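You operate a simulated robot arm through the tools that you are given. There is no shell and no other tool. Be economical: measure what you need, move in short steps, check, and stop when the job is done.

You are at the controls of a simulated robot arm. One attempt, no reset.

## Task
Tip the old sample out of the jar with the white band, then draw a fresh one.
Fine: old oil into the tub, jar into the drip pan under the tap, run oil to the band, tap shut, jar back where it stood.

The check looks at the end state, three seconds after you hand in, the way a careful person would. Anything else that was tipped, shoved, dropped, spilled or broken makes it a failure.

## Robot
A 7-joint arm with a two-finger parallel gripper, fixed in place. Base frame: the origin is at the foot of the arm, x ahead of it, y to its left, z up. Readings come in m, rad, newtons and seconds.
Its first joint turns from -2.897 to 2.897 rad. Payload 4.4 kg.
The TCP is the grasp point between the finger pads, 0.023 m short of the fingertips. In the tool frame z runs along the fingers and y along their closing line. The gripper opens to 0.094 m. The fingers are 0.038 m wide and 0.01 m thick; the gripper's body (0.054 by 0.096 m) begins 0.039 m behind the TCP.
Orientation is that of the tool frame in the base frame, as a unit quaternion [x, y, z, w]. With the fingers straight down and closing along the base's y, the tool's x points along the base's -x, its y along +y and its z along -z.

## Interface
- The arm moves only by the tool jog_arm. Its argument "plan" is a list of rows, each an object of numbers (a shift or turn left out is 0, a gripper value left out holds the last): "dx", "dy", "dz": the shift along the base's x, y, z in m; "wx", "wy", "wz": the turn, a rotation vector about the base's x, y, z in rad; "grip": the finger opening in m, from 0 to 0.094. In form: [{"dx": .., "dy": .., "dz": .., "wx": .., "wy": .., "wz": .., "grip": ..}, ...]. A call has 1 to 8 rows; each row is the pose to reach, as a shift and turn from the pose commanded when the call began. Rows are played at 5 a second. More than 0.05 m and 0.15 rad between two rows, or a gripper value outside its range, and nothing of the call is played. Where a pose cannot be reached the arm comes as near as it can. A force on the tool above 70 N (or 10 N above the force at the start of the call, whichever is more), or a blocked arm, ends the call early, and 0.2 s more pass. The fingers move at their own pace (about 0.072 m/s each) and stop on an object; they squeeze with about 35 N. The grip force told is the motor's: it shows also when the fingers shut on nothing. Time passes only in rows, and 0.2 s behind the last, so rows that repeat a pose let the fingers close. The reply holds the time, the measured pose of the TCP, the force on the tool along the base axes, the opening and the grip force, in the units named above and with some noise.
- Cameras (640 x 400 px; columns grow to the right, rows downward): "scene" is fixed at [0.2199, -0.498, 1.4875]; the picture's right is [0.92, -0.39, 0.00], its down [-0.17, -0.41, -0.89] and it looks along [0.35, 0.82, -0.45] (base axes); focal length 352 px, centre (320, 200). "wrist" rides on the gripper at [-0.039, 0, -0.044] in the tool frame; the picture's right is [0.00, -1.00, 0.00], its down [0.97, 0.00, -0.24] and it looks along [0.24, 0.00, 0.97] (tool axes); focal length 218 px, centre (320, 200). There is no depth. A picture from a camera that has moved, and an enlarged one, comes with that camera's place and axes in the base frame and with its lens.
- snapshot(camera): a new picture of that camera. It takes no simulated time.
- inspect(camera, box): a new picture of the part [left, top, right, bottom] of that camera's present view, enlarged. It takes no simulated time.
- sign_off(): hands the job in; it is judged then, once.

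Work in short steps. Places have to be worked out from the pictures, the camera data and where the tool is seen: move nearer, look again, correct. Check each grasp and each placing, and mend what went wrong. You have 120 turns and 64 pictures in all, those below and enlarged ones among them. Open the gripper and draw the arm clear of the work before you hand the job in, unless the task says otherwise; then end with one line.

The tools are called after "Emit:" as a command line: name --argument value ..., lists and objects as JSON in quotes. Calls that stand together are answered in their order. jog_arm: Moves the arm, as the interface text tells. Its arguments: {"type":"object","properties":{"plan":{"type":"array","items":{"type":"object","properties":{"dx":{"type":"number"},"dy":{"type":"number"},"dz":{"type":"number"},"wx":{"type":"number"},"wy":{"type":"number"},"wz":{"type":"number"},"grip":{"type":"number"}}}}},"required":["plan"]} The other tools are called the same way: snapshot (camera) takes a picture; inspect (camera, box) takes an enlarged picture of a part of a camera's view; sign_off () hands the job in.

At the start:

```text
t: 0.0
eef_pos: [0.7901, 0.2494, 1.0967]
orientation: [0.0, 1.0, 0.0, -0.001]
contact_force: [-0.4, 0.2, -0.6]
grip_width: 0.0938
grip_force: 0.0
```

scene: 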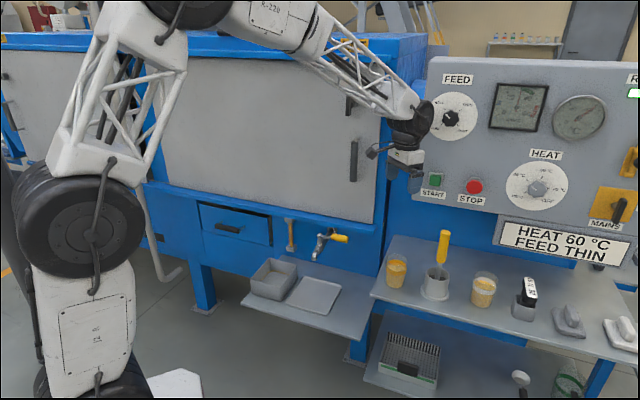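
wrist: 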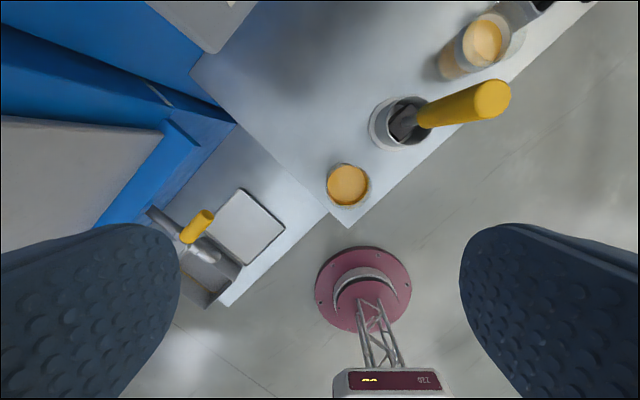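

I'll look closer at the jars, the tub and tap, before moving.

Emit:
inspect --camera "scene" --box '[360, 220, 540, 332]'

Emit:
inspect --camera "scene" --box '[230, 210, 390, 310]'

Emit:
inspect --camera "wrist" --box '[120, 120, 320, 320]'

```text
3.56 times, centred on (450, 276) of scene
camera zoom: at [0.2199, -0.498, 1.4875], right [0.92, -0.39, 0.0], down [-0.17, -0.41, -0.89], along [0.35, 0.82, -0.45], focal length 1252 px, centre (-142, -70)
```

zoom: 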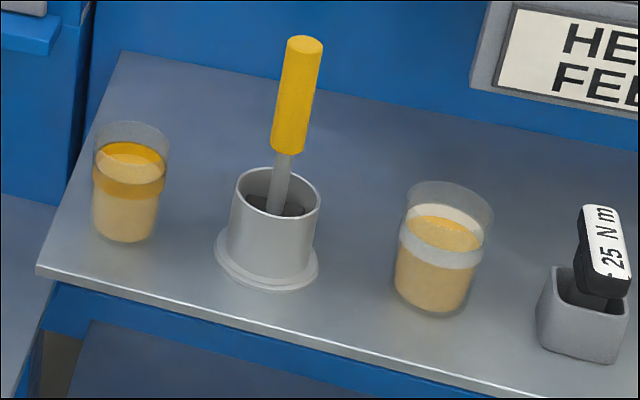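

```text
4.00 times, centred on (310, 260) of scene
camera zoom: at [0.2199, -0.498, 1.4875], right [0.92, -0.39, 0.0], down [-0.17, -0.41, -0.89], along [0.35, 0.82, -0.45], focal length 1409 px, centre (360, -40)
```

zoom: 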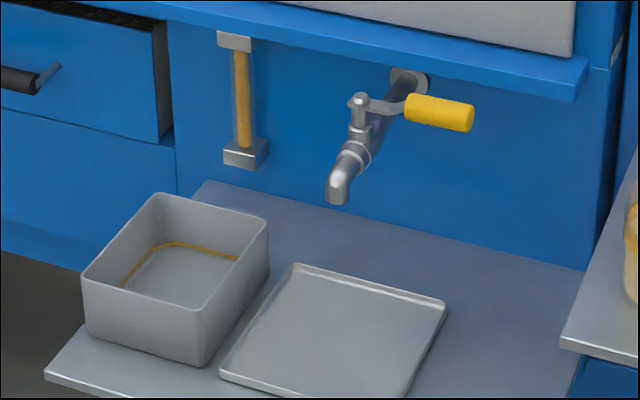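

```text
2.00 times, centred on (220, 220) of wrist
camera zoom: at [0.8305, 0.25, 1.1411], right [0.0, -1.0, 0.0], down [-0.97, 0.0, 0.24], along [-0.24, 0.0, -0.97], focal length 436 px, centre (520, 160)
```

zoom: 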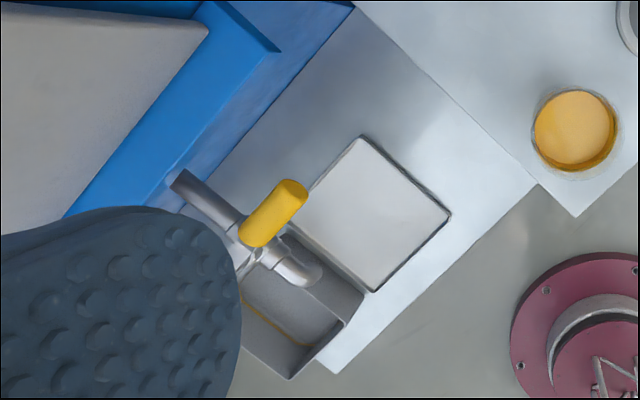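

The white-banded jar is the right-hand one, at about (0.955, 0.035) on the upper bench (z≈0.76). The spout is at about (0.61, 0.46, 0.73), above the drip pan (z≈0.57), and the fixtures face (-0.7, -0.7). I'll back off into free space and turn the tool horizontal for a side grasp.

Emit:
jog_arm --plan '[{"dx": -0.02, "dy": -0.035, "wy": -0.14}, {"dx": -0.04, "dy": -0.07, "wy": -0.28}, {"dx": -0.06, "dy": -0.105, "wy": -0.42}, {"dx": -0.08, "dy": -0.14, "wy": -0.56}, {"dx": -0.1, "dy": -0.175, "wy": -0.7}, {"dx": -0.12, "dy": -0.21, "wy": -0.84}, {"dx": -0.13, "dy": -0.25, "wy": -0.98}, {"dx": -0.14, "dy": -0.28, "wy": -1.12}]'

```text
t: 1.8
eef_pos: [0.6608, -0.031, 1.0671]
orientation: [0.0, 0.86, 0.002, 0.51]
contact_force: [-0.6, 0.3, 1.6]
grip_width: 0.0939
grip_force: 0.1
```

The arm tracked the move with a small lag. I'll finish the pitch, leaving the tool about 10° below horizontal, and shift towards the bench front.

Emit:
jog_arm --plan '[{"wy": -0.14}, {"wy": -0.28, "dx": 0.02, "dy": -0.02}, {"wy": -0.28, "dx": 0.02, "dy": -0.02}]'

Emit:
jog_arm --plan '[{"wz": 0.14, "dx": 0.03, "dy": -0.01, "dz": -0.02}, {"wz": 0.28, "dx": 0.06, "dy": -0.02, "dz": -0.05}, {"wz": 0.42, "dx": 0.09, "dy": -0.04, "dz": -0.09}, {"wz": 0.56, "dx": 0.11, "dy": -0.06, "dz": -0.12}, {"wz": 0.7, "dx": 0.12, "dy": -0.07, "dz": -0.14}, {"wz": 0.7, "dx": 0.12, "dy": -0.07, "dz": -0.14}]'

Emit:
snapshot --camera "wrist"

Emit:
snapshot --camera "scene"

```text
t: 2.6
eef_pos: [0.6711, -0.0506, 1.0988]
orientation: [0.0, 0.764, 0.001, 0.645]
contact_force: [-0.2, -0.4, -0.3]
grip_width: 0.0941
grip_force: 0.1
```

```text
refused: row 3 steps farther than a row can; nothing moved
```

```text
58 pictures are left
camera wrist: at [0.6349, -0.0501, 1.1447], right [0.0, -1.0, 0.0], down [-0.4, 0.0, -0.92], along [0.92, 0.0, -0.4], focal length 218 px, centre (320, 200)
```

wrist: 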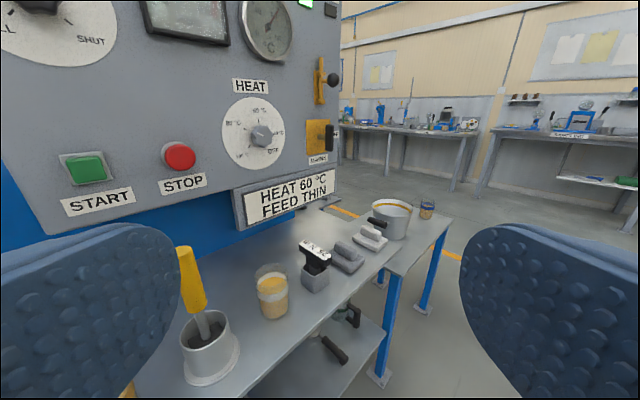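

```text
57 pictures are left
```

scene: 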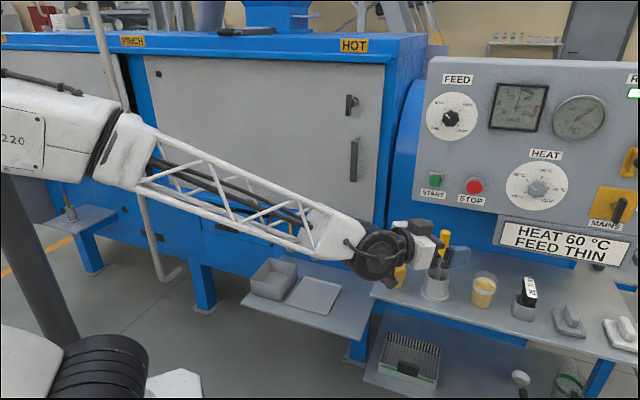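

The jar triangulates to about (0.962, 0.04), which agrees with the first estimate. I'll yaw 45° and move towards the standoff with smaller steps.

Emit:
jog_arm --plan '[{"wz": 0.13, "dx": 0.025, "dy": -0.01, "dz": -0.02}, {"wz": 0.26, "dx": 0.05, "dy": -0.02, "dz": -0.05}, {"wz": 0.39, "dx": 0.075, "dy": -0.03, "dz": -0.08}, {"wz": 0.52, "dx": 0.1, "dy": -0.04, "dz": -0.11}, {"wz": 0.65, "dx": 0.12, "dy": -0.05, "dz": -0.14}, {"wz": 0.72, "dx": 0.14, "dy": -0.06, "dz": -0.17}, {"wz": 0.72, "dx": 0.14, "dy": -0.06, "dz": -0.17}]'

Emit:
snapshot --camera "wrist"

```text
t: 4.2
eef_pos: [0.8114, -0.1101, 0.9286]
orientation: [-0.27, 0.715, 0.226, 0.604]
contact_force: [0.9, 0.2, 2.1]
grip_width: 0.094
grip_force: 0.0
```

```text
56 pictures are left
camera wrist: at [0.7838, -0.1348, 0.9741], right [0.66, -0.75, 0.0], down [-0.3, -0.27, -0.92], along [0.69, 0.6, -0.4], focal length 218 px, centre (320, 200)
```

wrist: 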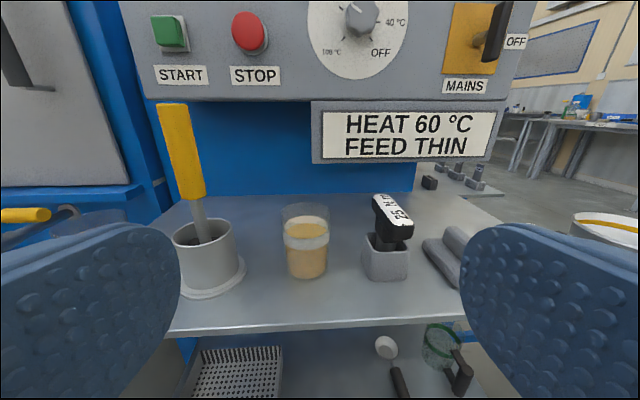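

The pictures put the jar at (0.955, 0.037) on a bench at z≈0.757. Its rim is near z≈0.855 and the band near 0.83. I'll align laterally and drop to a standoff about 0.15 m away, aiming to grip low so the band stays visible.

Emit:
jog_arm --plan '[{"dx": 0.0, "dy": 0.01, "dz": -0.03}, {"dx": 0.005, "dy": 0.02, "dz": -0.065}, {"dx": 0.015, "dy": 0.03, "dz": -0.1}, {"dx": 0.027, "dy": 0.045, "dz": -0.134}, {"dx": 0.027, "dy": 0.045, "dz": -0.134}]'

Emit:
snapshot --camera "wrist"

Emit:
snapshot --camera "scene"

```text
t: 5.4
eef_pos: [0.8386, -0.0637, 0.7942]
orientation: [-0.269, 0.716, 0.226, 0.603]
contact_force: [-0.4, 0.2, -0.3]
grip_width: 0.0941
grip_force: 0.0
```

```text
55 pictures are left
camera wrist: at [0.8103, -0.0886, 0.8401], right [0.66, -0.75, 0.0], down [-0.3, -0.26, -0.92], along [0.69, 0.6, -0.4], focal length 218 px, centre (320, 200)
```

wrist: 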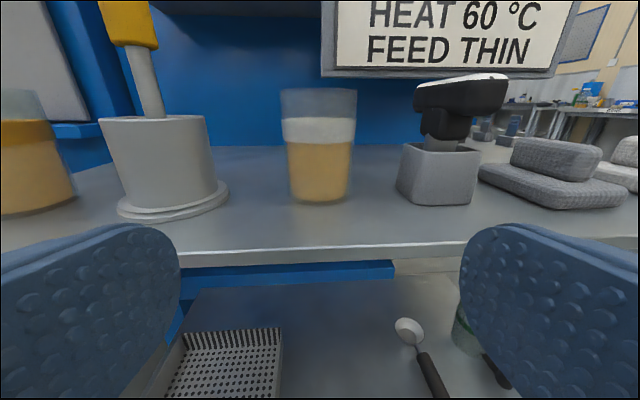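

```text
54 pictures are left
```

scene: 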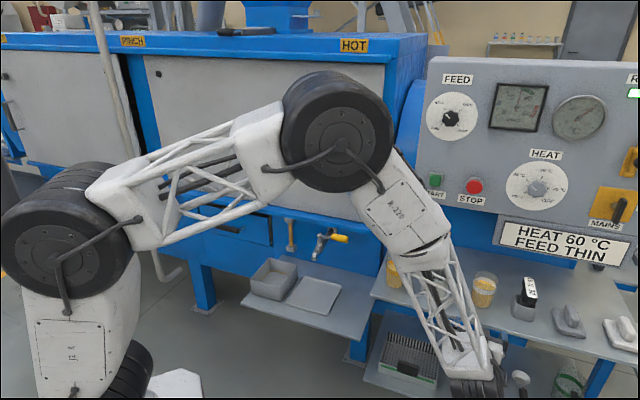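

The jar is centred laterally in the wrist view. I'll advance about 0.15 m along the tool's heading with the fingers open.

Emit:
jog_arm --plan '[{"dx": 0.02, "dy": 0.018}, {"dx": 0.04, "dy": 0.035}, {"dx": 0.06, "dy": 0.052}, {"dx": 0.08, "dy": 0.07}, {"dx": 0.1, "dy": 0.087}, {"dx": 0.114, "dy": 0.1}, {"dx": 0.114, "dy": 0.1}]'

Emit:
snapshot --camera "wrist"

Emit:
inspect --camera "scene" --box '[400, 240, 560, 340]'

```text
t: 7.0
eef_pos: [0.9525, 0.035, 0.7945]
orientation: [-0.269, 0.716, 0.227, 0.603]
contact_force: [0.3, 0.3, -0.2]
grip_width: 0.0942
grip_force: 0.1
```

```text
53 pictures are left
camera wrist: at [0.9249, 0.0097, 0.8397], right [0.66, -0.75, 0.0], down [-0.3, -0.26, -0.92], along [0.69, 0.6, -0.4], focal length 218 px, centre (320, 200)
```

wrist: 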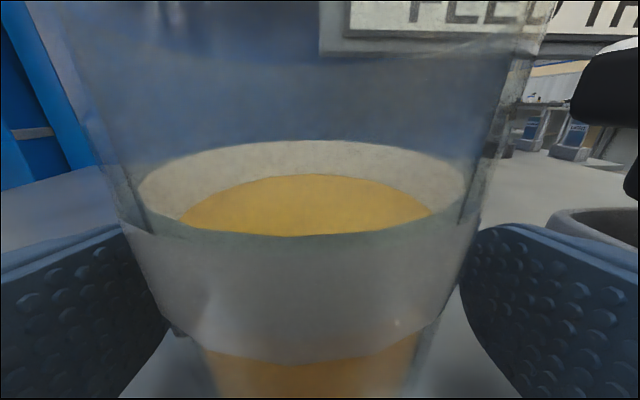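

```text
4.00 times, centred on (480, 290) of scene
camera zoom: at [0.2199, -0.498, 1.4875], right [0.92, -0.39, 0.0], down [-0.17, -0.41, -0.89], along [0.35, 0.82, -0.45], focal length 1409 px, centre (-320, -160)
```

zoom: 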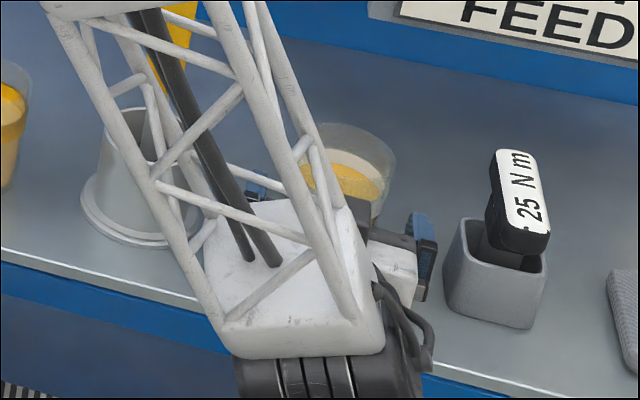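

The jar centre looks about 1 cm beyond the TCP and 3 mm to the left. I'll nudge and close the fingers.

Emit:
jog_arm --plan '[{"dx": 0.0035, "dy": 0.0065}, {"dx": 0.0035, "dy": 0.0065, "grip": 0.06}, {"dx": 0.0035, "dy": 0.0065, "grip": 0.05}, {"dx": 0.0035, "dy": 0.0065, "grip": 0.04}, {"dx": 0.0035, "dy": 0.0065, "grip": 0.03}]'

Emit:
snapshot --camera "wrist"

```text
t: 8.2
eef_pos: [0.956, 0.0396, 0.7939]
orientation: [-0.269, 0.716, 0.227, 0.603]
contact_force: [0.3, 0.7, 1.9]
grip_width: 0.0608
grip_force: 34.6
```

```text
51 pictures are left
camera wrist: at [0.9287, 0.0165, 0.84], right [0.66, -0.75, 0.0], down [-0.3, -0.26, -0.92], along [0.69, 0.6, -0.4], focal length 218 px, centre (320, 200)
```

wrist: 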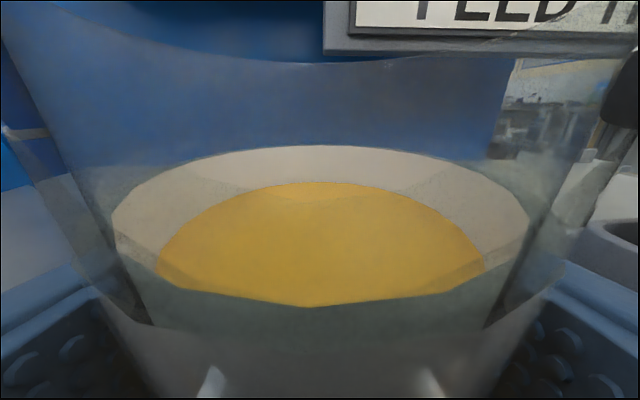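

The jar is held at 0.061 m wide with 35 N. I'll lift it straight up, then draw back clear of the bench.

Emit:
jog_arm --plan '[{"dz": 0.015}, {"dz": 0.035}, {"dz": 0.06}, {"dx": -0.015, "dy": -0.012, "dz": 0.08}, {"dx": -0.035, "dy": -0.03, "dz": 0.095}, {"dx": -0.06, "dy": -0.05, "dz": 0.105}, {"dx": -0.085, "dy": -0.07, "dz": 0.11}, {"dx": -0.105, "dy": -0.085, "dz": 0.11}]'

Emit:
snapshot --camera "scene"

```text
t: 8.9
eef_pos: [0.9521, 0.0401, 0.8224]
orientation: [-0.268, 0.721, 0.227, 0.598]
contact_force: [1.1, -0.3, -1.7]
grip_width: 0.061
grip_force: 35.5
stopped in row 3: the force on the tool passed its limit (the readings are from after the stop); the commanded pose is now the measured one
```

```text
50 pictures are left
```

scene: 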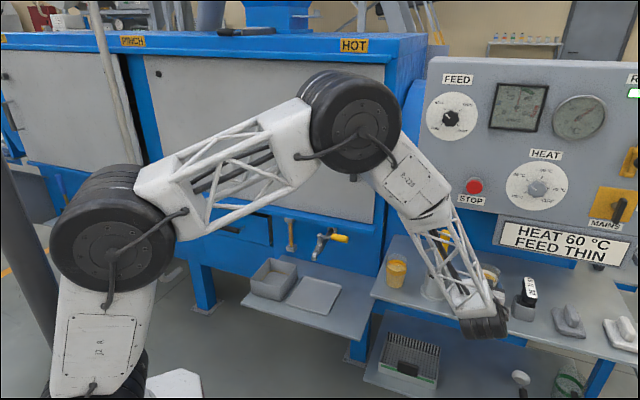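

The call stopped on a force spike during the lift, though the force is now near zero. I'll check the wrist and scene close-ups for contact.

Emit:
inspect --camera "scene" --box '[400, 240, 560, 340]'

Emit:
snapshot --camera "wrist"

```text
4.00 times, centred on (480, 290) of scene
camera zoom: at [0.2199, -0.498, 1.4875], right [0.92, -0.39, 0.0], down [-0.17, -0.41, -0.89], along [0.35, 0.82, -0.45], focal length 1409 px, centre (-320, -160)
```

zoom: 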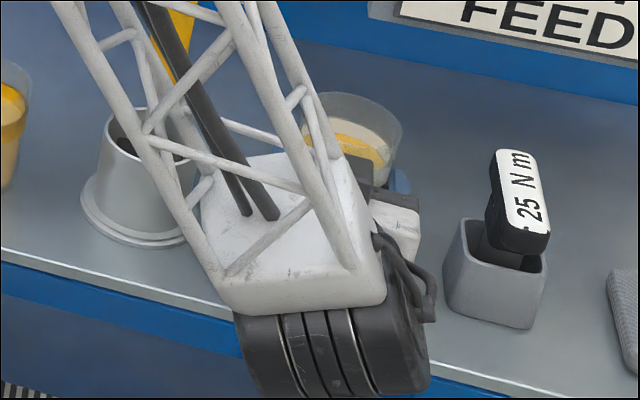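

```text
48 pictures are left
camera wrist: at [0.9249, 0.0161, 0.8693], right [0.66, -0.75, -0.01], down [-0.31, -0.27, -0.91], along [0.68, 0.6, -0.41], focal length 218 px, centre (320, 200)
```

wrist: 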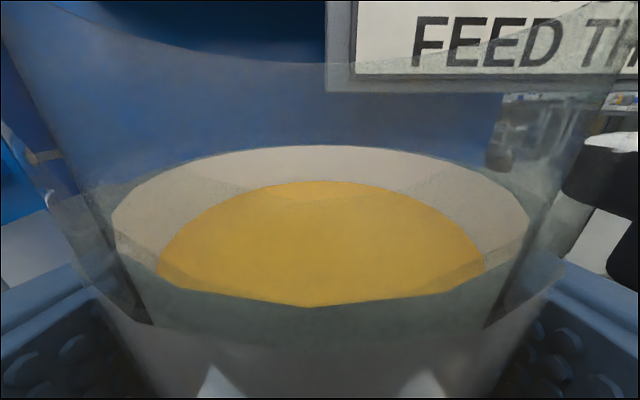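

The jar is intact and clear of the bench. A force that size probably means the wrist drum caught the bench's front edge while rising. I'll ease down a touch and draw straight back out, away from the bench, before lifting.

Emit:
jog_arm --plan '[{"dz": -0.004}, {"dx": -0.008, "dy": -0.007, "dz": -0.006}, {"dx": -0.023, "dy": -0.02, "dz": -0.006}, {"dx": -0.045, "dy": -0.039, "dz": -0.006}, {"dx": -0.068, "dy": -0.059, "dz": -0.006}, {"dx": -0.09, "dy": -0.078, "dz": -0.006}, {"dx": -0.105, "dy": -0.091, "dz": -0.006}]'

Emit:
snapshot --camera "scene"

```text
t: 10.5
eef_pos: [0.8476, -0.0508, 0.8162]
orientation: [-0.268, 0.721, 0.227, 0.598]
contact_force: [-0.8, 0.4, -1.4]
grip_width: 0.0608
grip_force: 35.0
```

```text
47 pictures are left
```

scene: 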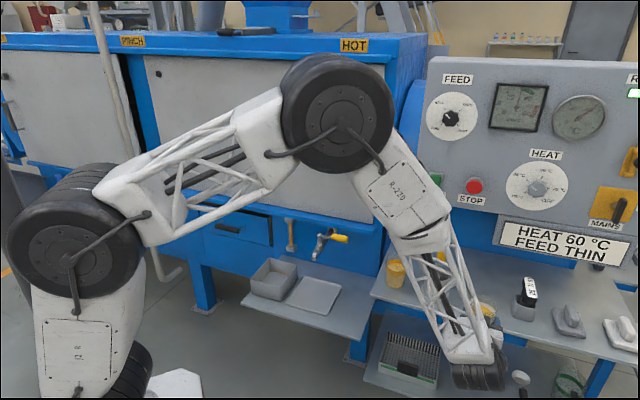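

Drawing back was clean. I need to know where the wrist drum sits relative to the tool, because the shelf by the tap is tight, so I'll raise a bit in free air and zoom in.

Emit:
jog_arm --plan '[{"dz": 0.02}, {"dx": -0.015, "dz": 0.05}, {"dx": -0.03, "dz": 0.08}, {"dx": -0.045, "dz": 0.11}, {"dx": -0.06, "dy": 0.01, "dz": 0.135}, {"dx": -0.075, "dy": 0.02, "dz": 0.15}, {"dx": -0.09, "dy": 0.03, "dz": 0.155}, {"dx": -0.1, "dy": 0.035, "dz": 0.155}]'

Emit:
inspect --camera "scene" --box '[340, 190, 500, 290]'

```text
t: 12.3
eef_pos: [0.7464, -0.0161, 0.9724]
orientation: [-0.268, 0.72, 0.228, 0.599]
contact_force: [0.5, -0.3, -1.0]
grip_width: 0.0608
grip_force: 35.4
```

```text
4.00 times, centred on (420, 240) of scene
camera zoom: at [0.2199, -0.498, 1.4875], right [0.92, -0.39, 0.0], down [-0.17, -0.41, -0.89], along [0.35, 0.82, -0.45], focal length 1409 px, centre (-80, 40)
```

zoom: 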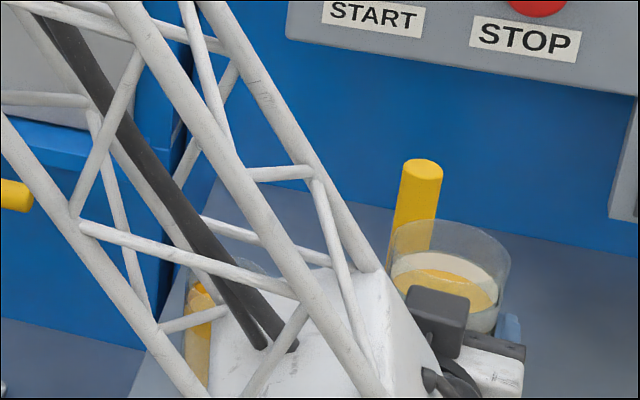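

Emit:
inspect --camera "scene" --box '[360, 240, 520, 340]'

```text
4.00 times, centred on (440, 290) of scene
camera zoom: at [0.2199, -0.498, 1.4875], right [0.92, -0.39, 0.0], down [-0.17, -0.41, -0.89], along [0.35, 0.82, -0.45], focal length 1409 px, centre (-160, -160)
```

zoom: 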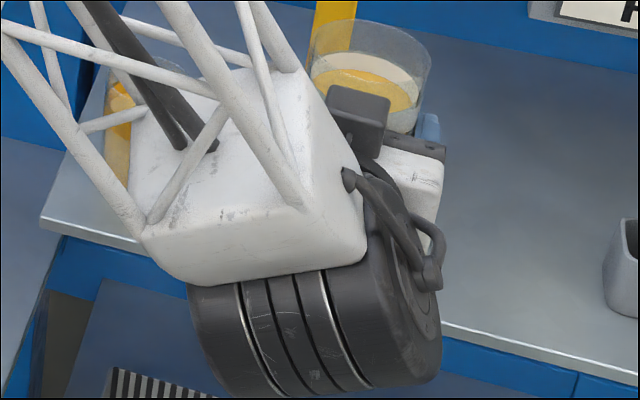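

The drum sits behind and below the tool. That's fine for pouring, but for the pan I'll need a steeper regrasp later. First I'll carry the jar upright around the front of the bench towards the tub at about (0.49, 0.58).

Emit:
jog_arm --plan '[{"dx": -0.015, "dy": 0.012}, {"dx": -0.04, "dy": 0.033, "dz": -0.003}, {"dx": -0.065, "dy": 0.06, "dz": -0.006}, {"dx": -0.09, "dy": 0.09, "dz": -0.01}, {"dx": -0.115, "dy": 0.12, "dz": -0.015}, {"dx": -0.14, "dy": 0.15, "dz": -0.02}, {"dx": -0.165, "dy": 0.18, "dz": -0.025}, {"dx": -0.185, "dy": 0.205, "dz": -0.03}]'

Emit:
jog_arm --plan '[{"dx": -0.015, "dy": 0.02, "dz": -0.003}, {"dx": -0.03, "dy": 0.05, "dz": -0.008}, {"dx": -0.045, "dy": 0.08, "dz": -0.014}, {"dx": -0.055, "dy": 0.11, "dz": -0.02}, {"dx": -0.063, "dy": 0.14, "dz": -0.026}, {"dx": -0.07, "dy": 0.17, "dz": -0.032}, {"dx": -0.076, "dy": 0.2, "dz": -0.038}, {"dx": -0.08, "dy": 0.225, "dz": -0.042}]'

Emit:
snapshot --camera "wrist"

Emit:
snapshot --camera "scene"

```text
t: 14.1
eef_pos: [0.5655, 0.1882, 0.9445]
orientation: [-0.268, 0.72, 0.228, 0.599]
contact_force: [-0.2, 0.1, -2.3]
grip_width: 0.0611
grip_force: 35.3
```

```text
t: 15.9
eef_pos: [0.4822, 0.4154, 0.903]
orientation: [-0.268, 0.72, 0.227, 0.598]
contact_force: [0.4, 0.3, -2.4]
grip_width: 0.061
grip_force: 34.9
```

```text
44 pictures are left
camera wrist: at [0.4556, 0.3915, 0.9491], right [0.66, -0.75, -0.01], down [-0.31, -0.27, -0.91], along [0.68, 0.6, -0.41], focal length 218 px, centre (320, 200)
```

wrist: 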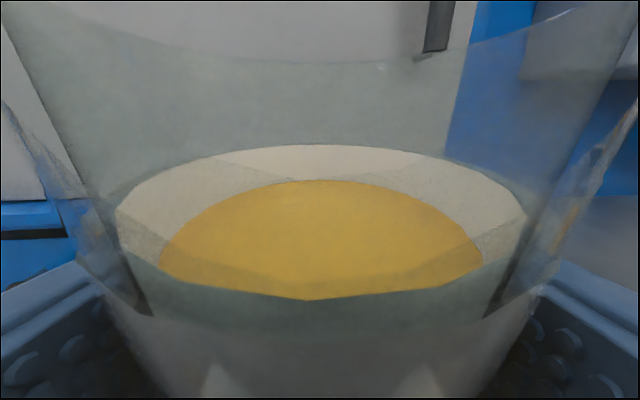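

```text
43 pictures are left
```

scene: 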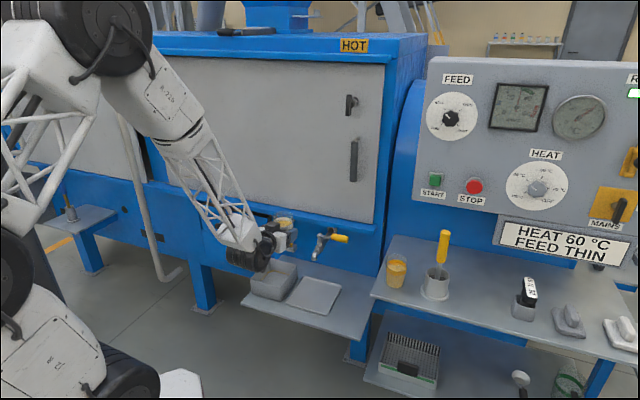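

The jar is level and the oil is calm. I'll move on to the pouring position at about (0.527, 0.558, 0.75), slightly right of the tub centre so the lip falls over the middle.

Emit:
jog_arm --plan '[{"dx": 0.005, "dy": 0.018, "dz": -0.018}, {"dx": 0.012, "dy": 0.04, "dz": -0.04}, {"dx": 0.02, "dy": 0.063, "dz": -0.065}, {"dx": 0.028, "dy": 0.09, "dz": -0.09}, {"dx": 0.036, "dy": 0.115, "dz": -0.115}, {"dx": 0.042, "dy": 0.133, "dz": -0.137}, {"dx": 0.045, "dy": 0.143, "dz": -0.153}, {"dx": 0.045, "dy": 0.143, "dz": -0.153}]'

Emit:
inspect --camera "scene" --box '[210, 190, 370, 290]'

```text
t: 17.7
eef_pos: [0.5281, 0.5562, 0.7462]
orientation: [-0.269, 0.72, 0.228, 0.598]
contact_force: [-0.5, -0.7, -2.3]
grip_width: 0.0611
grip_force: 34.7
```

```text
4.00 times, centred on (290, 240) of scene
camera zoom: at [0.2199, -0.498, 1.4875], right [0.92, -0.39, 0.0], down [-0.17, -0.41, -0.89], along [0.35, 0.82, -0.45], focal length 1409 px, centre (440, 40)
```

zoom: 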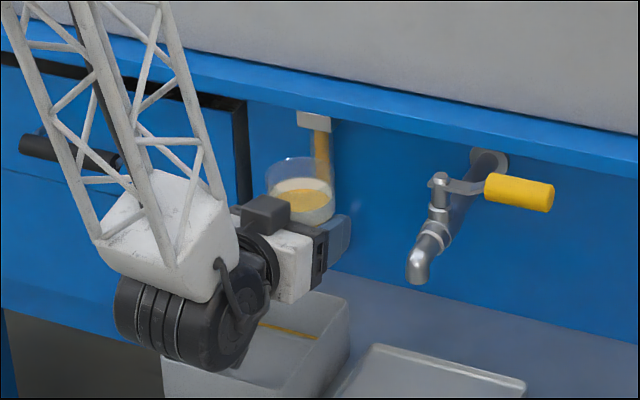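

The jar is over the right half of the tub and clear of the tap. I'll roll it about the tool axis towards the left (tub centre), 64° for the first stage.

Emit:
jog_arm --plan '[{"wx": -0.1034, "wy": -0.091, "wz": 0.0254}, {"wx": -0.2068, "wy": -0.182, "wz": 0.0508}, {"wx": -0.3102, "wy": -0.273, "wz": 0.0763}, {"wx": -0.4136, "wy": -0.364, "wz": 0.1017}, {"wx": -0.517, "wy": -0.455, "wz": 0.1271}, {"wx": -0.6204, "wy": -0.546, "wz": 0.1525}, {"wx": -0.7238, "wy": -0.637, "wz": 0.178}, {"wx": -0.8272, "wy": -0.728, "wz": 0.2034}]'

Emit:
inspect --camera "scene" --box '[210, 190, 370, 290]'

```text
t: 19.5
eef_pos: [0.5267, 0.5564, 0.748]
orientation: [-0.61, 0.466, -0.126, 0.628]
contact_force: [-0.8, -0.3, -1.4]
grip_width: 0.0609
grip_force: 34.4
```

```text
4.00 times, centred on (290, 240) of scene
camera zoom: at [0.2199, -0.498, 1.4875], right [0.92, -0.39, 0.0], down [-0.17, -0.41, -0.89], along [0.35, 0.82, -0.45], focal length 1409 px, centre (440, 40)
```

zoom: 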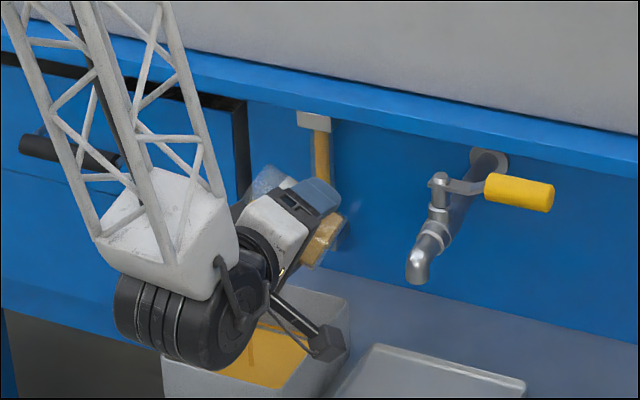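

Oil is running into the tub and the roll follows well. I'll continue the roll to about 128° and hold.

Emit:
jog_arm --plan '[{"wx": -0.1034, "wy": -0.091, "wz": 0.0254}, {"wx": -0.2068, "wy": -0.182, "wz": 0.0508}, {"wx": -0.3102, "wy": -0.273, "wz": 0.0763}, {"wx": -0.4136, "wy": -0.364, "wz": 0.1017}, {"wx": -0.517, "wy": -0.455, "wz": 0.1271}, {"wx": -0.6204, "wy": -0.546, "wz": 0.1525}, {"wx": -0.7238, "wy": -0.637, "wz": 0.178}, {"wx": -0.8272, "wy": -0.728, "wz": 0.2034}]'

Emit:
inspect --camera "scene" --box '[210, 190, 370, 290]'

```text
t: 21.3
eef_pos: [0.5271, 0.5558, 0.7481]
orientation: [0.765, -0.071, 0.439, -0.466]
contact_force: [0.7, -0.4, -0.4]
grip_width: 0.061
grip_force: 34.8
```

```text
4.00 times, centred on (290, 240) of scene
camera zoom: at [0.2199, -0.498, 1.4875], right [0.92, -0.39, 0.0], down [-0.17, -0.41, -0.89], along [0.35, 0.82, -0.45], focal length 1409 px, centre (440, 40)
```

zoom: 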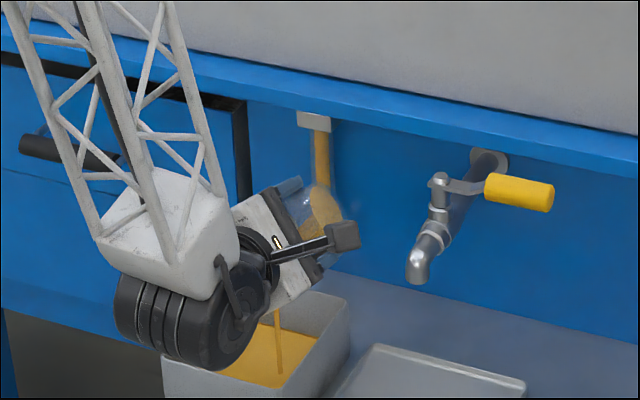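

Oil is still streaming out. I'll roll further to about 160° while shifting 3 cm left to keep the lip over the tub, then hold to drain.

Emit:
jog_arm --plan '[{"dx": -0.007, "dy": 0.007, "wx": -0.1034, "wy": -0.091, "wz": 0.0254}, {"dx": -0.014, "dy": 0.014, "wx": -0.2068, "wy": -0.182, "wz": 0.0508}, {"dx": -0.021, "dy": 0.021, "wx": -0.3102, "wy": -0.273, "wz": 0.0763}, {"dx": -0.024, "dy": 0.024, "wx": -0.4136, "wy": -0.364, "wz": 0.1017}, {"dx": -0.024, "dy": 0.024, "wx": -0.4136, "wy": -0.364, "wz": 0.1017}, {"dx": -0.024, "dy": 0.024, "wx": -0.4136, "wy": -0.364, "wz": 0.1017}, {"dx": -0.024, "dy": 0.024, "wx": -0.4136, "wy": -0.364, "wz": 0.1017}, {"dx": -0.024, "dy": 0.024, "wx": -0.4136, "wy": -0.364, "wz": 0.1017}]'

Emit:
inspect --camera "scene" --box '[210, 190, 370, 290]'

Emit:
snapshot --camera "wrist"

```text
t: 23.1
eef_pos: [0.5027, 0.5787, 0.7475]
orientation: [0.755, 0.144, 0.55, -0.326]
contact_force: [0.3, 0.0, -1.2]
grip_width: 0.0609
grip_force: 34.9
```

```text
4.00 times, centred on (290, 240) of scene
camera zoom: at [0.2199, -0.498, 1.4875], right [0.92, -0.39, 0.0], down [-0.17, -0.41, -0.89], along [0.35, 0.82, -0.45], focal length 1409 px, centre (440, 40)
```

zoom: 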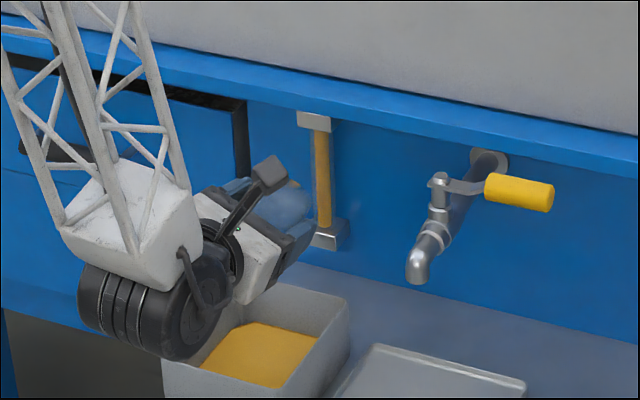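

```text
38 pictures are left
camera wrist: at [0.4565, 0.557, 0.7196], right [-0.58, 0.75, 0.33], down [0.17, -0.29, 0.94], along [0.8, 0.6, 0.05], focal length 218 px, centre (320, 200)
```

wrist: 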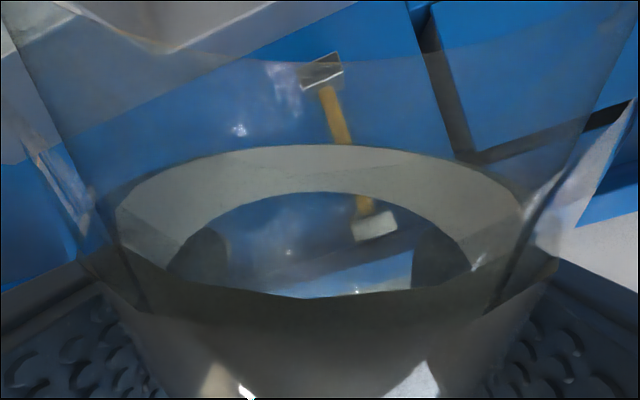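

The jar is empty and the oil is in the tub. I'll roll back upright.

Emit:
jog_arm --plan '[{"wx": 0.1034, "wy": 0.091, "wz": -0.0254}, {"wx": 0.2068, "wy": 0.182, "wz": -0.0508}, {"wx": 0.3102, "wy": 0.273, "wz": -0.0763}, {"wx": 0.4136, "wy": 0.364, "wz": -0.1017}, {"wx": 0.517, "wy": 0.455, "wz": -0.1271}, {"wx": 0.6204, "wy": 0.546, "wz": -0.1525}, {"wx": 0.7238, "wy": 0.637, "wz": -0.178}, {"wx": 0.8272, "wy": 0.728, "wz": -0.2034}]'

Emit:
jog_arm --plan '[{"wx": 0.1034, "wy": 0.091, "wz": -0.0254}, {"wx": 0.2068, "wy": 0.182, "wz": -0.0508}, {"wx": 0.3102, "wy": 0.273, "wz": -0.0763}, {"wx": 0.4136, "wy": 0.364, "wz": -0.1017}, {"wx": 0.517, "wy": 0.455, "wz": -0.1271}, {"wx": 0.6204, "wy": 0.546, "wz": -0.1525}, {"wx": 0.7238, "wy": 0.637, "wz": -0.178}, {"wx": 0.8272, "wy": 0.728, "wz": -0.2034}]'

Emit:
jog_arm --plan '[{"wx": 0.1034, "wy": 0.091, "wz": -0.0254}, {"wx": 0.2068, "wy": 0.182, "wz": -0.0508}, {"wx": 0.3102, "wy": 0.273, "wz": -0.0763}, {"wx": 0.4136, "wy": 0.364, "wz": -0.1017}, {"wx": 0.4136, "wy": 0.364, "wz": -0.1017}]'

```text
t: 24.9
eef_pos: [0.5022, 0.5803, 0.7481]
orientation: [0.715, -0.28, 0.293, -0.569]
contact_force: [-0.5, -0.1, 0.0]
grip_width: 0.0609
grip_force: 35.0
```

```text
t: 26.7
eef_pos: [0.5028, 0.5806, 0.748]
orientation: [-0.457, 0.618, 0.054, 0.638]
contact_force: [-0.3, -0.9, -0.9]
grip_width: 0.0609
grip_force: 35.2
```

```text
t: 27.9
eef_pos: [0.5032, 0.58, 0.7481]
orientation: [-0.268, 0.721, 0.228, 0.597]
contact_force: [0.1, -0.2, 0.0]
grip_width: 0.0608
grip_force: 34.8
```

The jar is upright and empty. I'll carry it back by the same route to the bench, set it down slightly in front of its spot, and regrasp at a steeper angle for the shelf.

Emit:
jog_arm --plan '[{"dx": -0.004, "dy": -0.03, "dz": 0.03}, {"dx": -0.008, "dy": -0.06, "dz": 0.06}, {"dx": -0.012, "dy": -0.095, "dz": 0.09}, {"dx": -0.016, "dy": -0.13, "dz": 0.12}, {"dx": -0.021, "dy": -0.165, "dz": 0.15}, {"dx": -0.005, "dy": -0.21, "dz": 0.16}, {"dx": 0.01, "dy": -0.255, "dz": 0.17}, {"dx": 0.025, "dy": -0.3, "dz": 0.18}]'

Emit:
jog_arm --plan '[{"dx": 0.018, "dy": -0.045, "dz": 0.005}, {"dx": 0.036, "dy": -0.09, "dz": 0.015}, {"dx": 0.065, "dy": -0.13, "dz": 0.02}, {"dx": 0.095, "dy": -0.17, "dz": 0.025}, {"dx": 0.125, "dy": -0.21, "dz": 0.03}, {"dx": 0.155, "dy": -0.25, "dz": 0.03}, {"dx": 0.185, "dy": -0.285, "dz": 0.03}, {"dx": 0.215, "dy": -0.32, "dz": 0.025}]'

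Emit:
jog_arm --plan '[{"dx": 0.02, "dy": -0.01, "dz": -0.03}, {"dx": 0.04, "dy": -0.018, "dz": -0.065}, {"dx": 0.06, "dy": -0.022, "dz": -0.1}, {"dx": 0.08, "dy": -0.022, "dz": -0.13}, {"dx": 0.099, "dy": -0.02, "dz": -0.145}, {"dx": 0.099, "dy": -0.02, "dz": -0.145}]'

```text
t: 29.7
eef_pos: [0.526, 0.2805, 0.9281]
orientation: [-0.268, 0.72, 0.228, 0.599]
contact_force: [0.0, -0.9, -0.4]
grip_width: 0.0611
grip_force: 35.0
```

```text
refused: row 4 steps farther than a row can; nothing moved
```

```text
t: 31.1
eef_pos: [0.6262, 0.2607, 0.7823]
orientation: [-0.268, 0.72, 0.228, 0.598]
contact_force: [-0.4, -0.2, -0.4]
grip_width: 0.0608
grip_force: 35.2
```

One call was refused, so the next ran from the wrong place. Readings show no contact. I'll retrace it upward at once and check.

Emit:
jog_arm --plan '[{"dx": -0.02, "dy": 0.002, "dz": 0.02}, {"dx": -0.04, "dy": 0.002, "dz": 0.055}, {"dx": -0.06, "dy": 0.0, "dz": 0.09}, {"dx": -0.075, "dy": 0.0, "dz": 0.125}, {"dx": -0.085, "dy": 0.0, "dz": 0.15}]'

Emit:
snapshot --camera "scene"

```text
t: 32.3
eef_pos: [0.54, 0.2603, 0.9322]
orientation: [-0.268, 0.721, 0.227, 0.598]
contact_force: [-0.3, -0.8, -1.5]
grip_width: 0.061
grip_force: 35.0
```

```text
37 pictures are left
```

scene: 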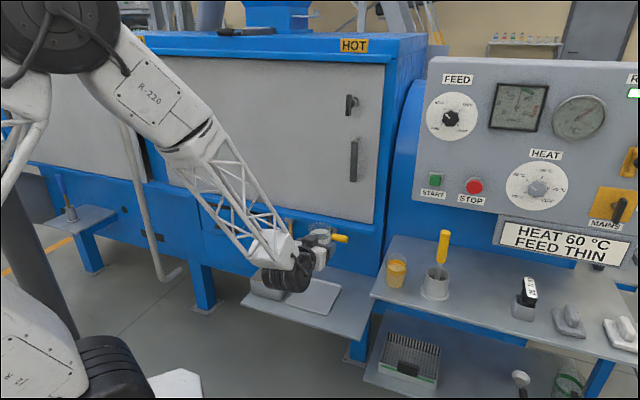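

Everything is undisturbed. I'll continue to the bench front with smaller steps.

Emit:
jog_arm --plan '[{"dx": 0.022, "dy": -0.038, "dz": 0.005}, {"dx": 0.045, "dy": -0.076, "dz": 0.01}, {"dx": 0.07, "dy": -0.114, "dz": 0.015}, {"dx": 0.096, "dy": -0.152, "dz": 0.02}, {"dx": 0.122, "dy": -0.19, "dz": 0.02}, {"dx": 0.148, "dy": -0.228, "dz": 0.02}, {"dx": 0.176, "dy": -0.264, "dz": 0.02}, {"dx": 0.204, "dy": -0.3, "dz": 0.015}]'

```text
t: 34.1
eef_pos: [0.7457, -0.0402, 0.947]
orientation: [-0.268, 0.721, 0.227, 0.597]
contact_force: [0.0, 0.0, -0.2]
grip_width: 0.0608
grip_force: 34.6
```

Emit:
jog_arm --plan '[{"dx": 0.025, "dz": -0.025}, {"dx": 0.05, "dz": -0.055}, {"dx": 0.075, "dy": -0.002, "dz": -0.085}, {"dx": 0.1, "dy": -0.004, "dz": -0.112}, {"dx": 0.116, "dy": -0.004, "dz": -0.128}, {"dx": 0.116, "dy": -0.004, "dz": -0.128}]'

```text
t: 35.5
eef_pos: [0.8618, -0.0433, 0.819]
orientation: [-0.268, 0.72, 0.228, 0.599]
contact_force: [0.3, -1.2, -1.0]
grip_width: 0.061
grip_force: 35.1
```

Emit:
jog_arm --plan '[{"dx": 0.02, "dy": 0.0175}, {"dx": 0.04, "dy": 0.035}, {"dx": 0.06, "dy": 0.0525}, {"dx": 0.076, "dy": 0.0665}, {"dx": 0.076, "dy": 0.0665, "dz": -0.01}, {"dx": 0.076, "dy": 0.0665, "dz": -0.018}, {"dx": 0.076, "dy": 0.0665, "dz": -0.023}, {"dx": 0.076, "dy": 0.0665, "dz": -0.023}]'

Emit:
inspect --camera "scene" --box '[400, 240, 560, 340]'

```text
t: 37.3
eef_pos: [0.937, 0.0231, 0.7968]
orientation: [-0.268, 0.72, 0.228, 0.598]
contact_force: [0.4, 1.1, -0.2]
grip_width: 0.0608
grip_force: 34.6
```

```text
4.00 times, centred on (480, 290) of scene
camera zoom: at [0.2199, -0.498, 1.4875], right [0.92, -0.39, 0.0], down [-0.17, -0.41, -0.89], along [0.35, 0.82, -0.45], focal length 1409 px, centre (-320, -160)
```

zoom: 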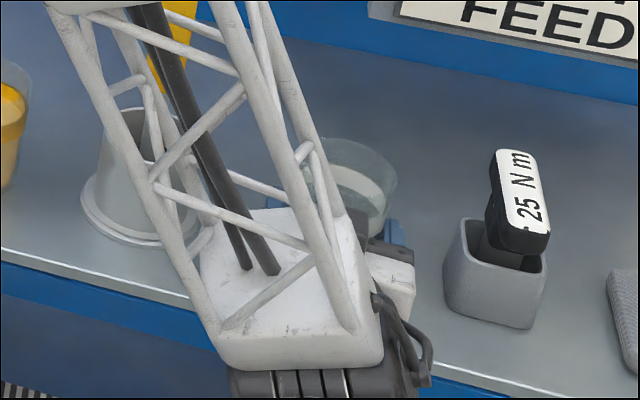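

The jar hovers 2–3 mm above the bench. I'll lower in 1 mm steps until the force shows contact.

Emit:
jog_arm --plan '[{"dz": -0.001}, {"dz": -0.002}, {"dz": -0.003}, {"dz": -0.003}]'

```text
t: 38.3
eef_pos: [0.9375, 0.024, 0.7934]
orientation: [-0.268, 0.72, 0.227, 0.598]
contact_force: [-0.8, -0.1, -0.5]
grip_width: 0.061
grip_force: 34.6
```

Emit:
jog_arm --plan '[{"dz": -0.001}, {"dz": -0.002}, {"dz": -0.002}]'

```text
t: 39.1
eef_pos: [0.938, 0.023, 0.7933]
orientation: [-0.269, 0.72, 0.227, 0.598]
contact_force: [-2.2, -0.1, 17.7]
grip_width: 0.0611
grip_force: 34.9
```

Contact shows as +17.7 N up at z≈0.793. I'll relax 1.5 mm, then open the fingers.

Emit:
jog_arm --plan '[{"dz": 0.0015}, {"dz": 0.0015, "grip": 0.07}, {"dz": 0.0015, "grip": 0.08}, {"dz": 0.0015, "grip": 0.094}, {"dz": 0.0015, "grip": 0.094}]'

Emit:
snapshot --camera "wrist"

```text
t: 40.3
eef_pos: [0.9376, 0.023, 0.7934]
orientation: [-0.268, 0.72, 0.227, 0.598]
contact_force: [-0.6, 0.9, 0.1]
grip_width: 0.0943
grip_force: 0.0
```

```text
35 pictures are left
camera wrist: at [0.9109, -0.0006, 0.8397], right [0.66, -0.75, -0.01], down [-0.31, -0.27, -0.91], along [0.68, 0.6, -0.41], focal length 218 px, centre (320, 200)
```

wrist: 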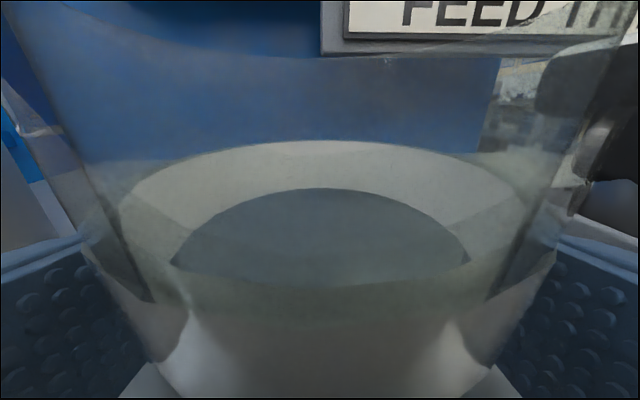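

The jar stands free, with its axis about 8 mm ahead of the TCP at (0.944, 0.029). I'll back straight out, then pitch the tool down to about 40°.

Emit:
jog_arm --plan '[{"dx": -0.022, "dy": -0.019}, {"dx": -0.052, "dy": -0.045}, {"dx": -0.082, "dy": -0.071}, {"dx": -0.112, "dy": -0.097}, {"dx": -0.12, "dy": -0.105, "dz": 0.01}]'

Emit:
jog_arm --plan '[{"dz": 0.02, "wx": -0.086, "wy": 0.0975}, {"dz": 0.04, "wx": -0.172, "wy": 0.195}, {"dz": 0.05, "wx": -0.257, "wy": 0.293}, {"dz": 0.05, "wx": -0.34, "wy": 0.386}, {"dz": 0.05, "wx": -0.34, "wy": 0.386}]'

Emit:
snapshot --camera "wrist"

Emit:
snapshot --camera "scene"

```text
t: 41.5
eef_pos: [0.8182, -0.083, 0.8033]
orientation: [-0.268, 0.72, 0.227, 0.599]
contact_force: [0.7, 0.0, 0.1]
grip_width: 0.0942
grip_force: 0.1
```

```text
t: 42.7
eef_pos: [0.818, -0.0812, 0.8529]
orientation: [-0.316, 0.85, 0.149, 0.395]
contact_force: [-0.3, 0.3, 0.5]
grip_width: 0.094
grip_force: 0.2
```

```text
34 pictures are left
camera wrist: at [0.8119, -0.0871, 0.9111], right [0.66, -0.75, 0.0], down [-0.61, -0.53, -0.59], along [0.44, 0.39, -0.81], focal length 218 px, centre (320, 200)
```

wrist: 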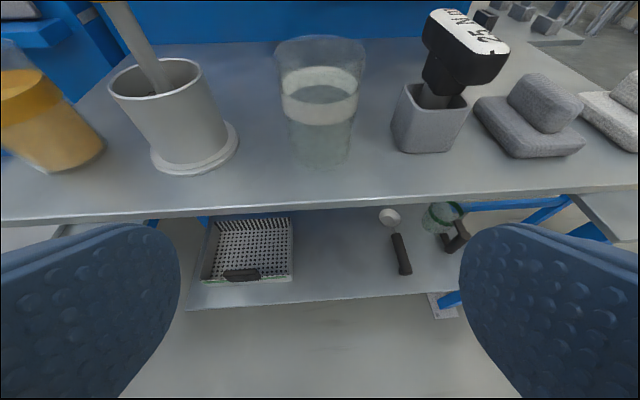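

```text
33 pictures are left
```

scene: 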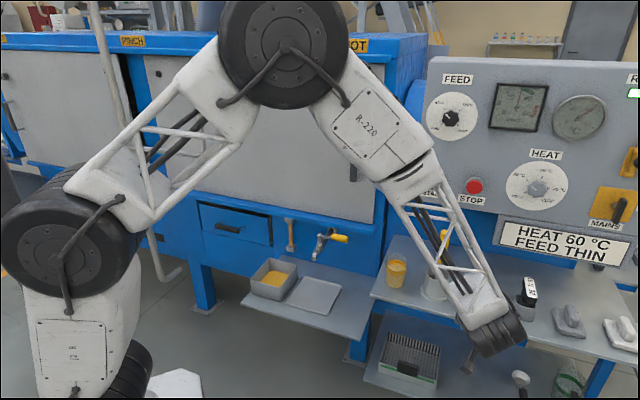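

The tool is now pitched 40° down, with the jar at about (0.942, 0.026) and aligned laterally. I'll descend to z≈0.817 and advance 0.15 m.

Emit:
jog_arm --plan '[{"dx": 0.01, "dy": 0.009, "dz": -0.018}, {"dx": 0.02, "dy": 0.018, "dz": -0.036}, {"dx": 0.042, "dy": 0.037, "dz": -0.036}, {"dx": 0.064, "dy": 0.056, "dz": -0.036}, {"dx": 0.086, "dy": 0.076, "dz": -0.036}, {"dx": 0.1, "dy": 0.088, "dz": -0.036}, {"dx": 0.1, "dy": 0.088, "dz": -0.036}]'

Emit:
snapshot --camera "wrist"

```text
t: 44.3
eef_pos: [0.9192, 0.0056, 0.8167]
orientation: [-0.317, 0.849, 0.151, 0.396]
contact_force: [1.0, -0.2, 0.4]
grip_width: 0.0939
grip_force: 0.0
```

```text
32 pictures are left
camera wrist: at [0.9122, 0.0006, 0.8738], right [0.66, -0.75, 0.0], down [-0.61, -0.53, -0.59], along [0.44, 0.39, -0.81], focal length 218 px, centre (320, 200)
```

wrist: 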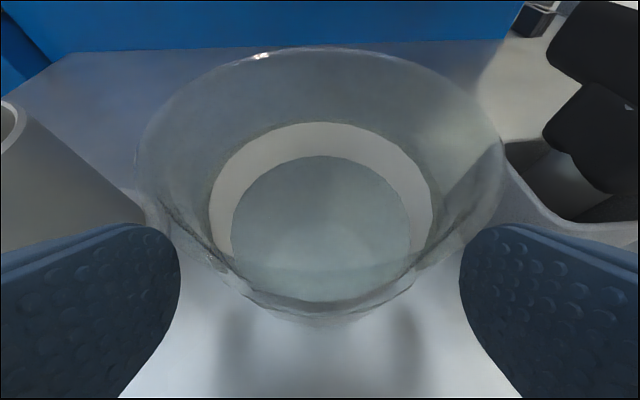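

The rim centre is about 28 mm ahead of the TCP. I'll advance 16 mm, then close.

Emit:
jog_arm --plan '[{"dx": 0.006, "dy": 0.005}, {"dx": 0.012, "dy": 0.0105}, {"dx": 0.012, "dy": 0.0105, "grip": 0.075}, {"dx": 0.012, "dy": 0.0105, "grip": 0.06}, {"dx": 0.012, "dy": 0.0105, "grip": 0.045}, {"dx": 0.012, "dy": 0.0105, "grip": 0.03}, {"dx": 0.012, "dy": 0.0105, "grip": 0.03}]'

Emit:
snapshot --camera "wrist"

```text
t: 45.9
eef_pos: [0.9308, 0.0154, 0.8156]
orientation: [-0.316, 0.849, 0.151, 0.396]
contact_force: [0.8, 0.1, 0.7]
grip_width: 0.0618
grip_force: 35.2
```

```text
31 pictures are left
camera wrist: at [0.9244, 0.0105, 0.8737], right [0.66, -0.75, 0.0], down [-0.61, -0.53, -0.59], along [0.44, 0.39, -0.81], focal length 218 px, centre (320, 200)
```

wrist: 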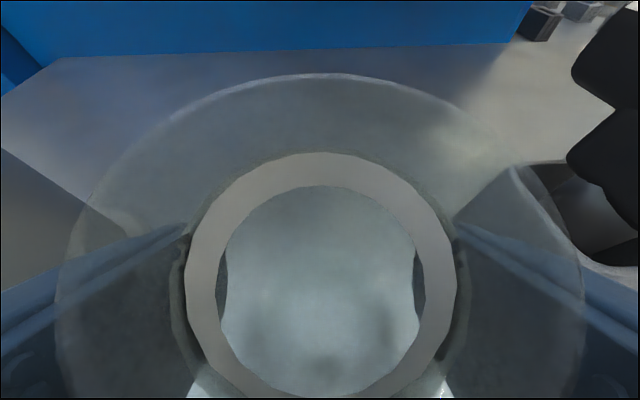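

The grip is firm at 0.062 m. I'll lift straight up slowly.

Emit:
jog_arm --plan '[{"dz": 0.008}, {"dz": 0.02}, {"dz": 0.04}, {"dz": 0.06}, {"dx": -0.02, "dy": -0.018, "dz": 0.085}, {"dx": -0.045, "dy": -0.035, "dz": 0.105}, {"dx": -0.075, "dy": -0.045, "dz": 0.12}, {"dx": -0.11, "dy": -0.055, "dz": 0.125}]'

```text
t: 47.7
eef_pos: [0.8186, -0.0386, 0.9431]
orientation: [-0.316, 0.849, 0.15, 0.396]
contact_force: [0.1, 0.2, -1.3]
grip_width: 0.0618
grip_force: 35.0
```

The lift is clean. I'll carry the empty jar along the front towards the pan.

Emit:
jog_arm --plan '[{"dx": -0.03, "dy": 0.02}, {"dx": -0.06, "dy": 0.045, "dz": -0.003}, {"dx": -0.09, "dy": 0.075, "dz": -0.006}, {"dx": -0.12, "dy": 0.105, "dz": -0.01}, {"dx": -0.15, "dy": 0.135, "dz": -0.015}, {"dx": -0.18, "dy": 0.165, "dz": -0.02}, {"dx": -0.21, "dy": 0.195, "dz": -0.025}, {"dx": -0.24, "dy": 0.225, "dz": -0.03}]'

Emit:
jog_arm --plan '[{"dx": -0.025, "dy": 0.025, "dz": -0.015}, {"dx": -0.05, "dy": 0.05, "dz": -0.035}, {"dx": -0.075, "dy": 0.075, "dz": -0.06}, {"dx": -0.1, "dy": 0.1, "dz": -0.085}, {"dx": -0.115, "dy": 0.125, "dz": -0.11}, {"dx": -0.115, "dy": 0.14, "dz": -0.13}, {"dx": -0.115, "dy": 0.14, "dz": -0.13}]'

Emit:
snapshot --camera "wrist"

Emit:
snapshot --camera "scene"

```text
t: 49.5
eef_pos: [0.5784, 0.1879, 0.9106]
orientation: [-0.317, 0.849, 0.15, 0.396]
contact_force: [0.9, -0.8, -0.6]
grip_width: 0.0619
grip_force: 35.2
```

```text
t: 51.1
eef_pos: [0.4655, 0.3261, 0.7826]
orientation: [-0.317, 0.849, 0.15, 0.396]
contact_force: [0.0, -0.3, -0.4]
grip_width: 0.0618
grip_force: 35.5
```

```text
30 pictures are left
camera wrist: at [0.4591, 0.3216, 0.8403], right [0.66, -0.75, 0.0], down [-0.61, -0.53, -0.59], along [0.44, 0.39, -0.81], focal length 218 px, centre (320, 200)
```

wrist: 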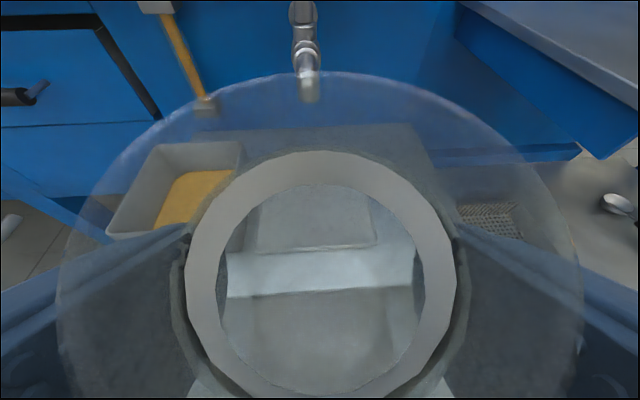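

```text
29 pictures are left
```

scene: 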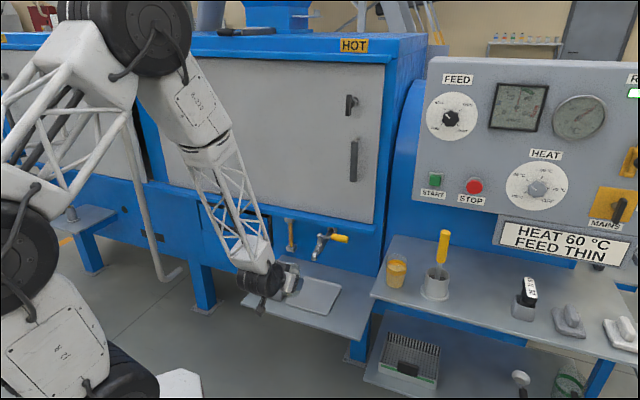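

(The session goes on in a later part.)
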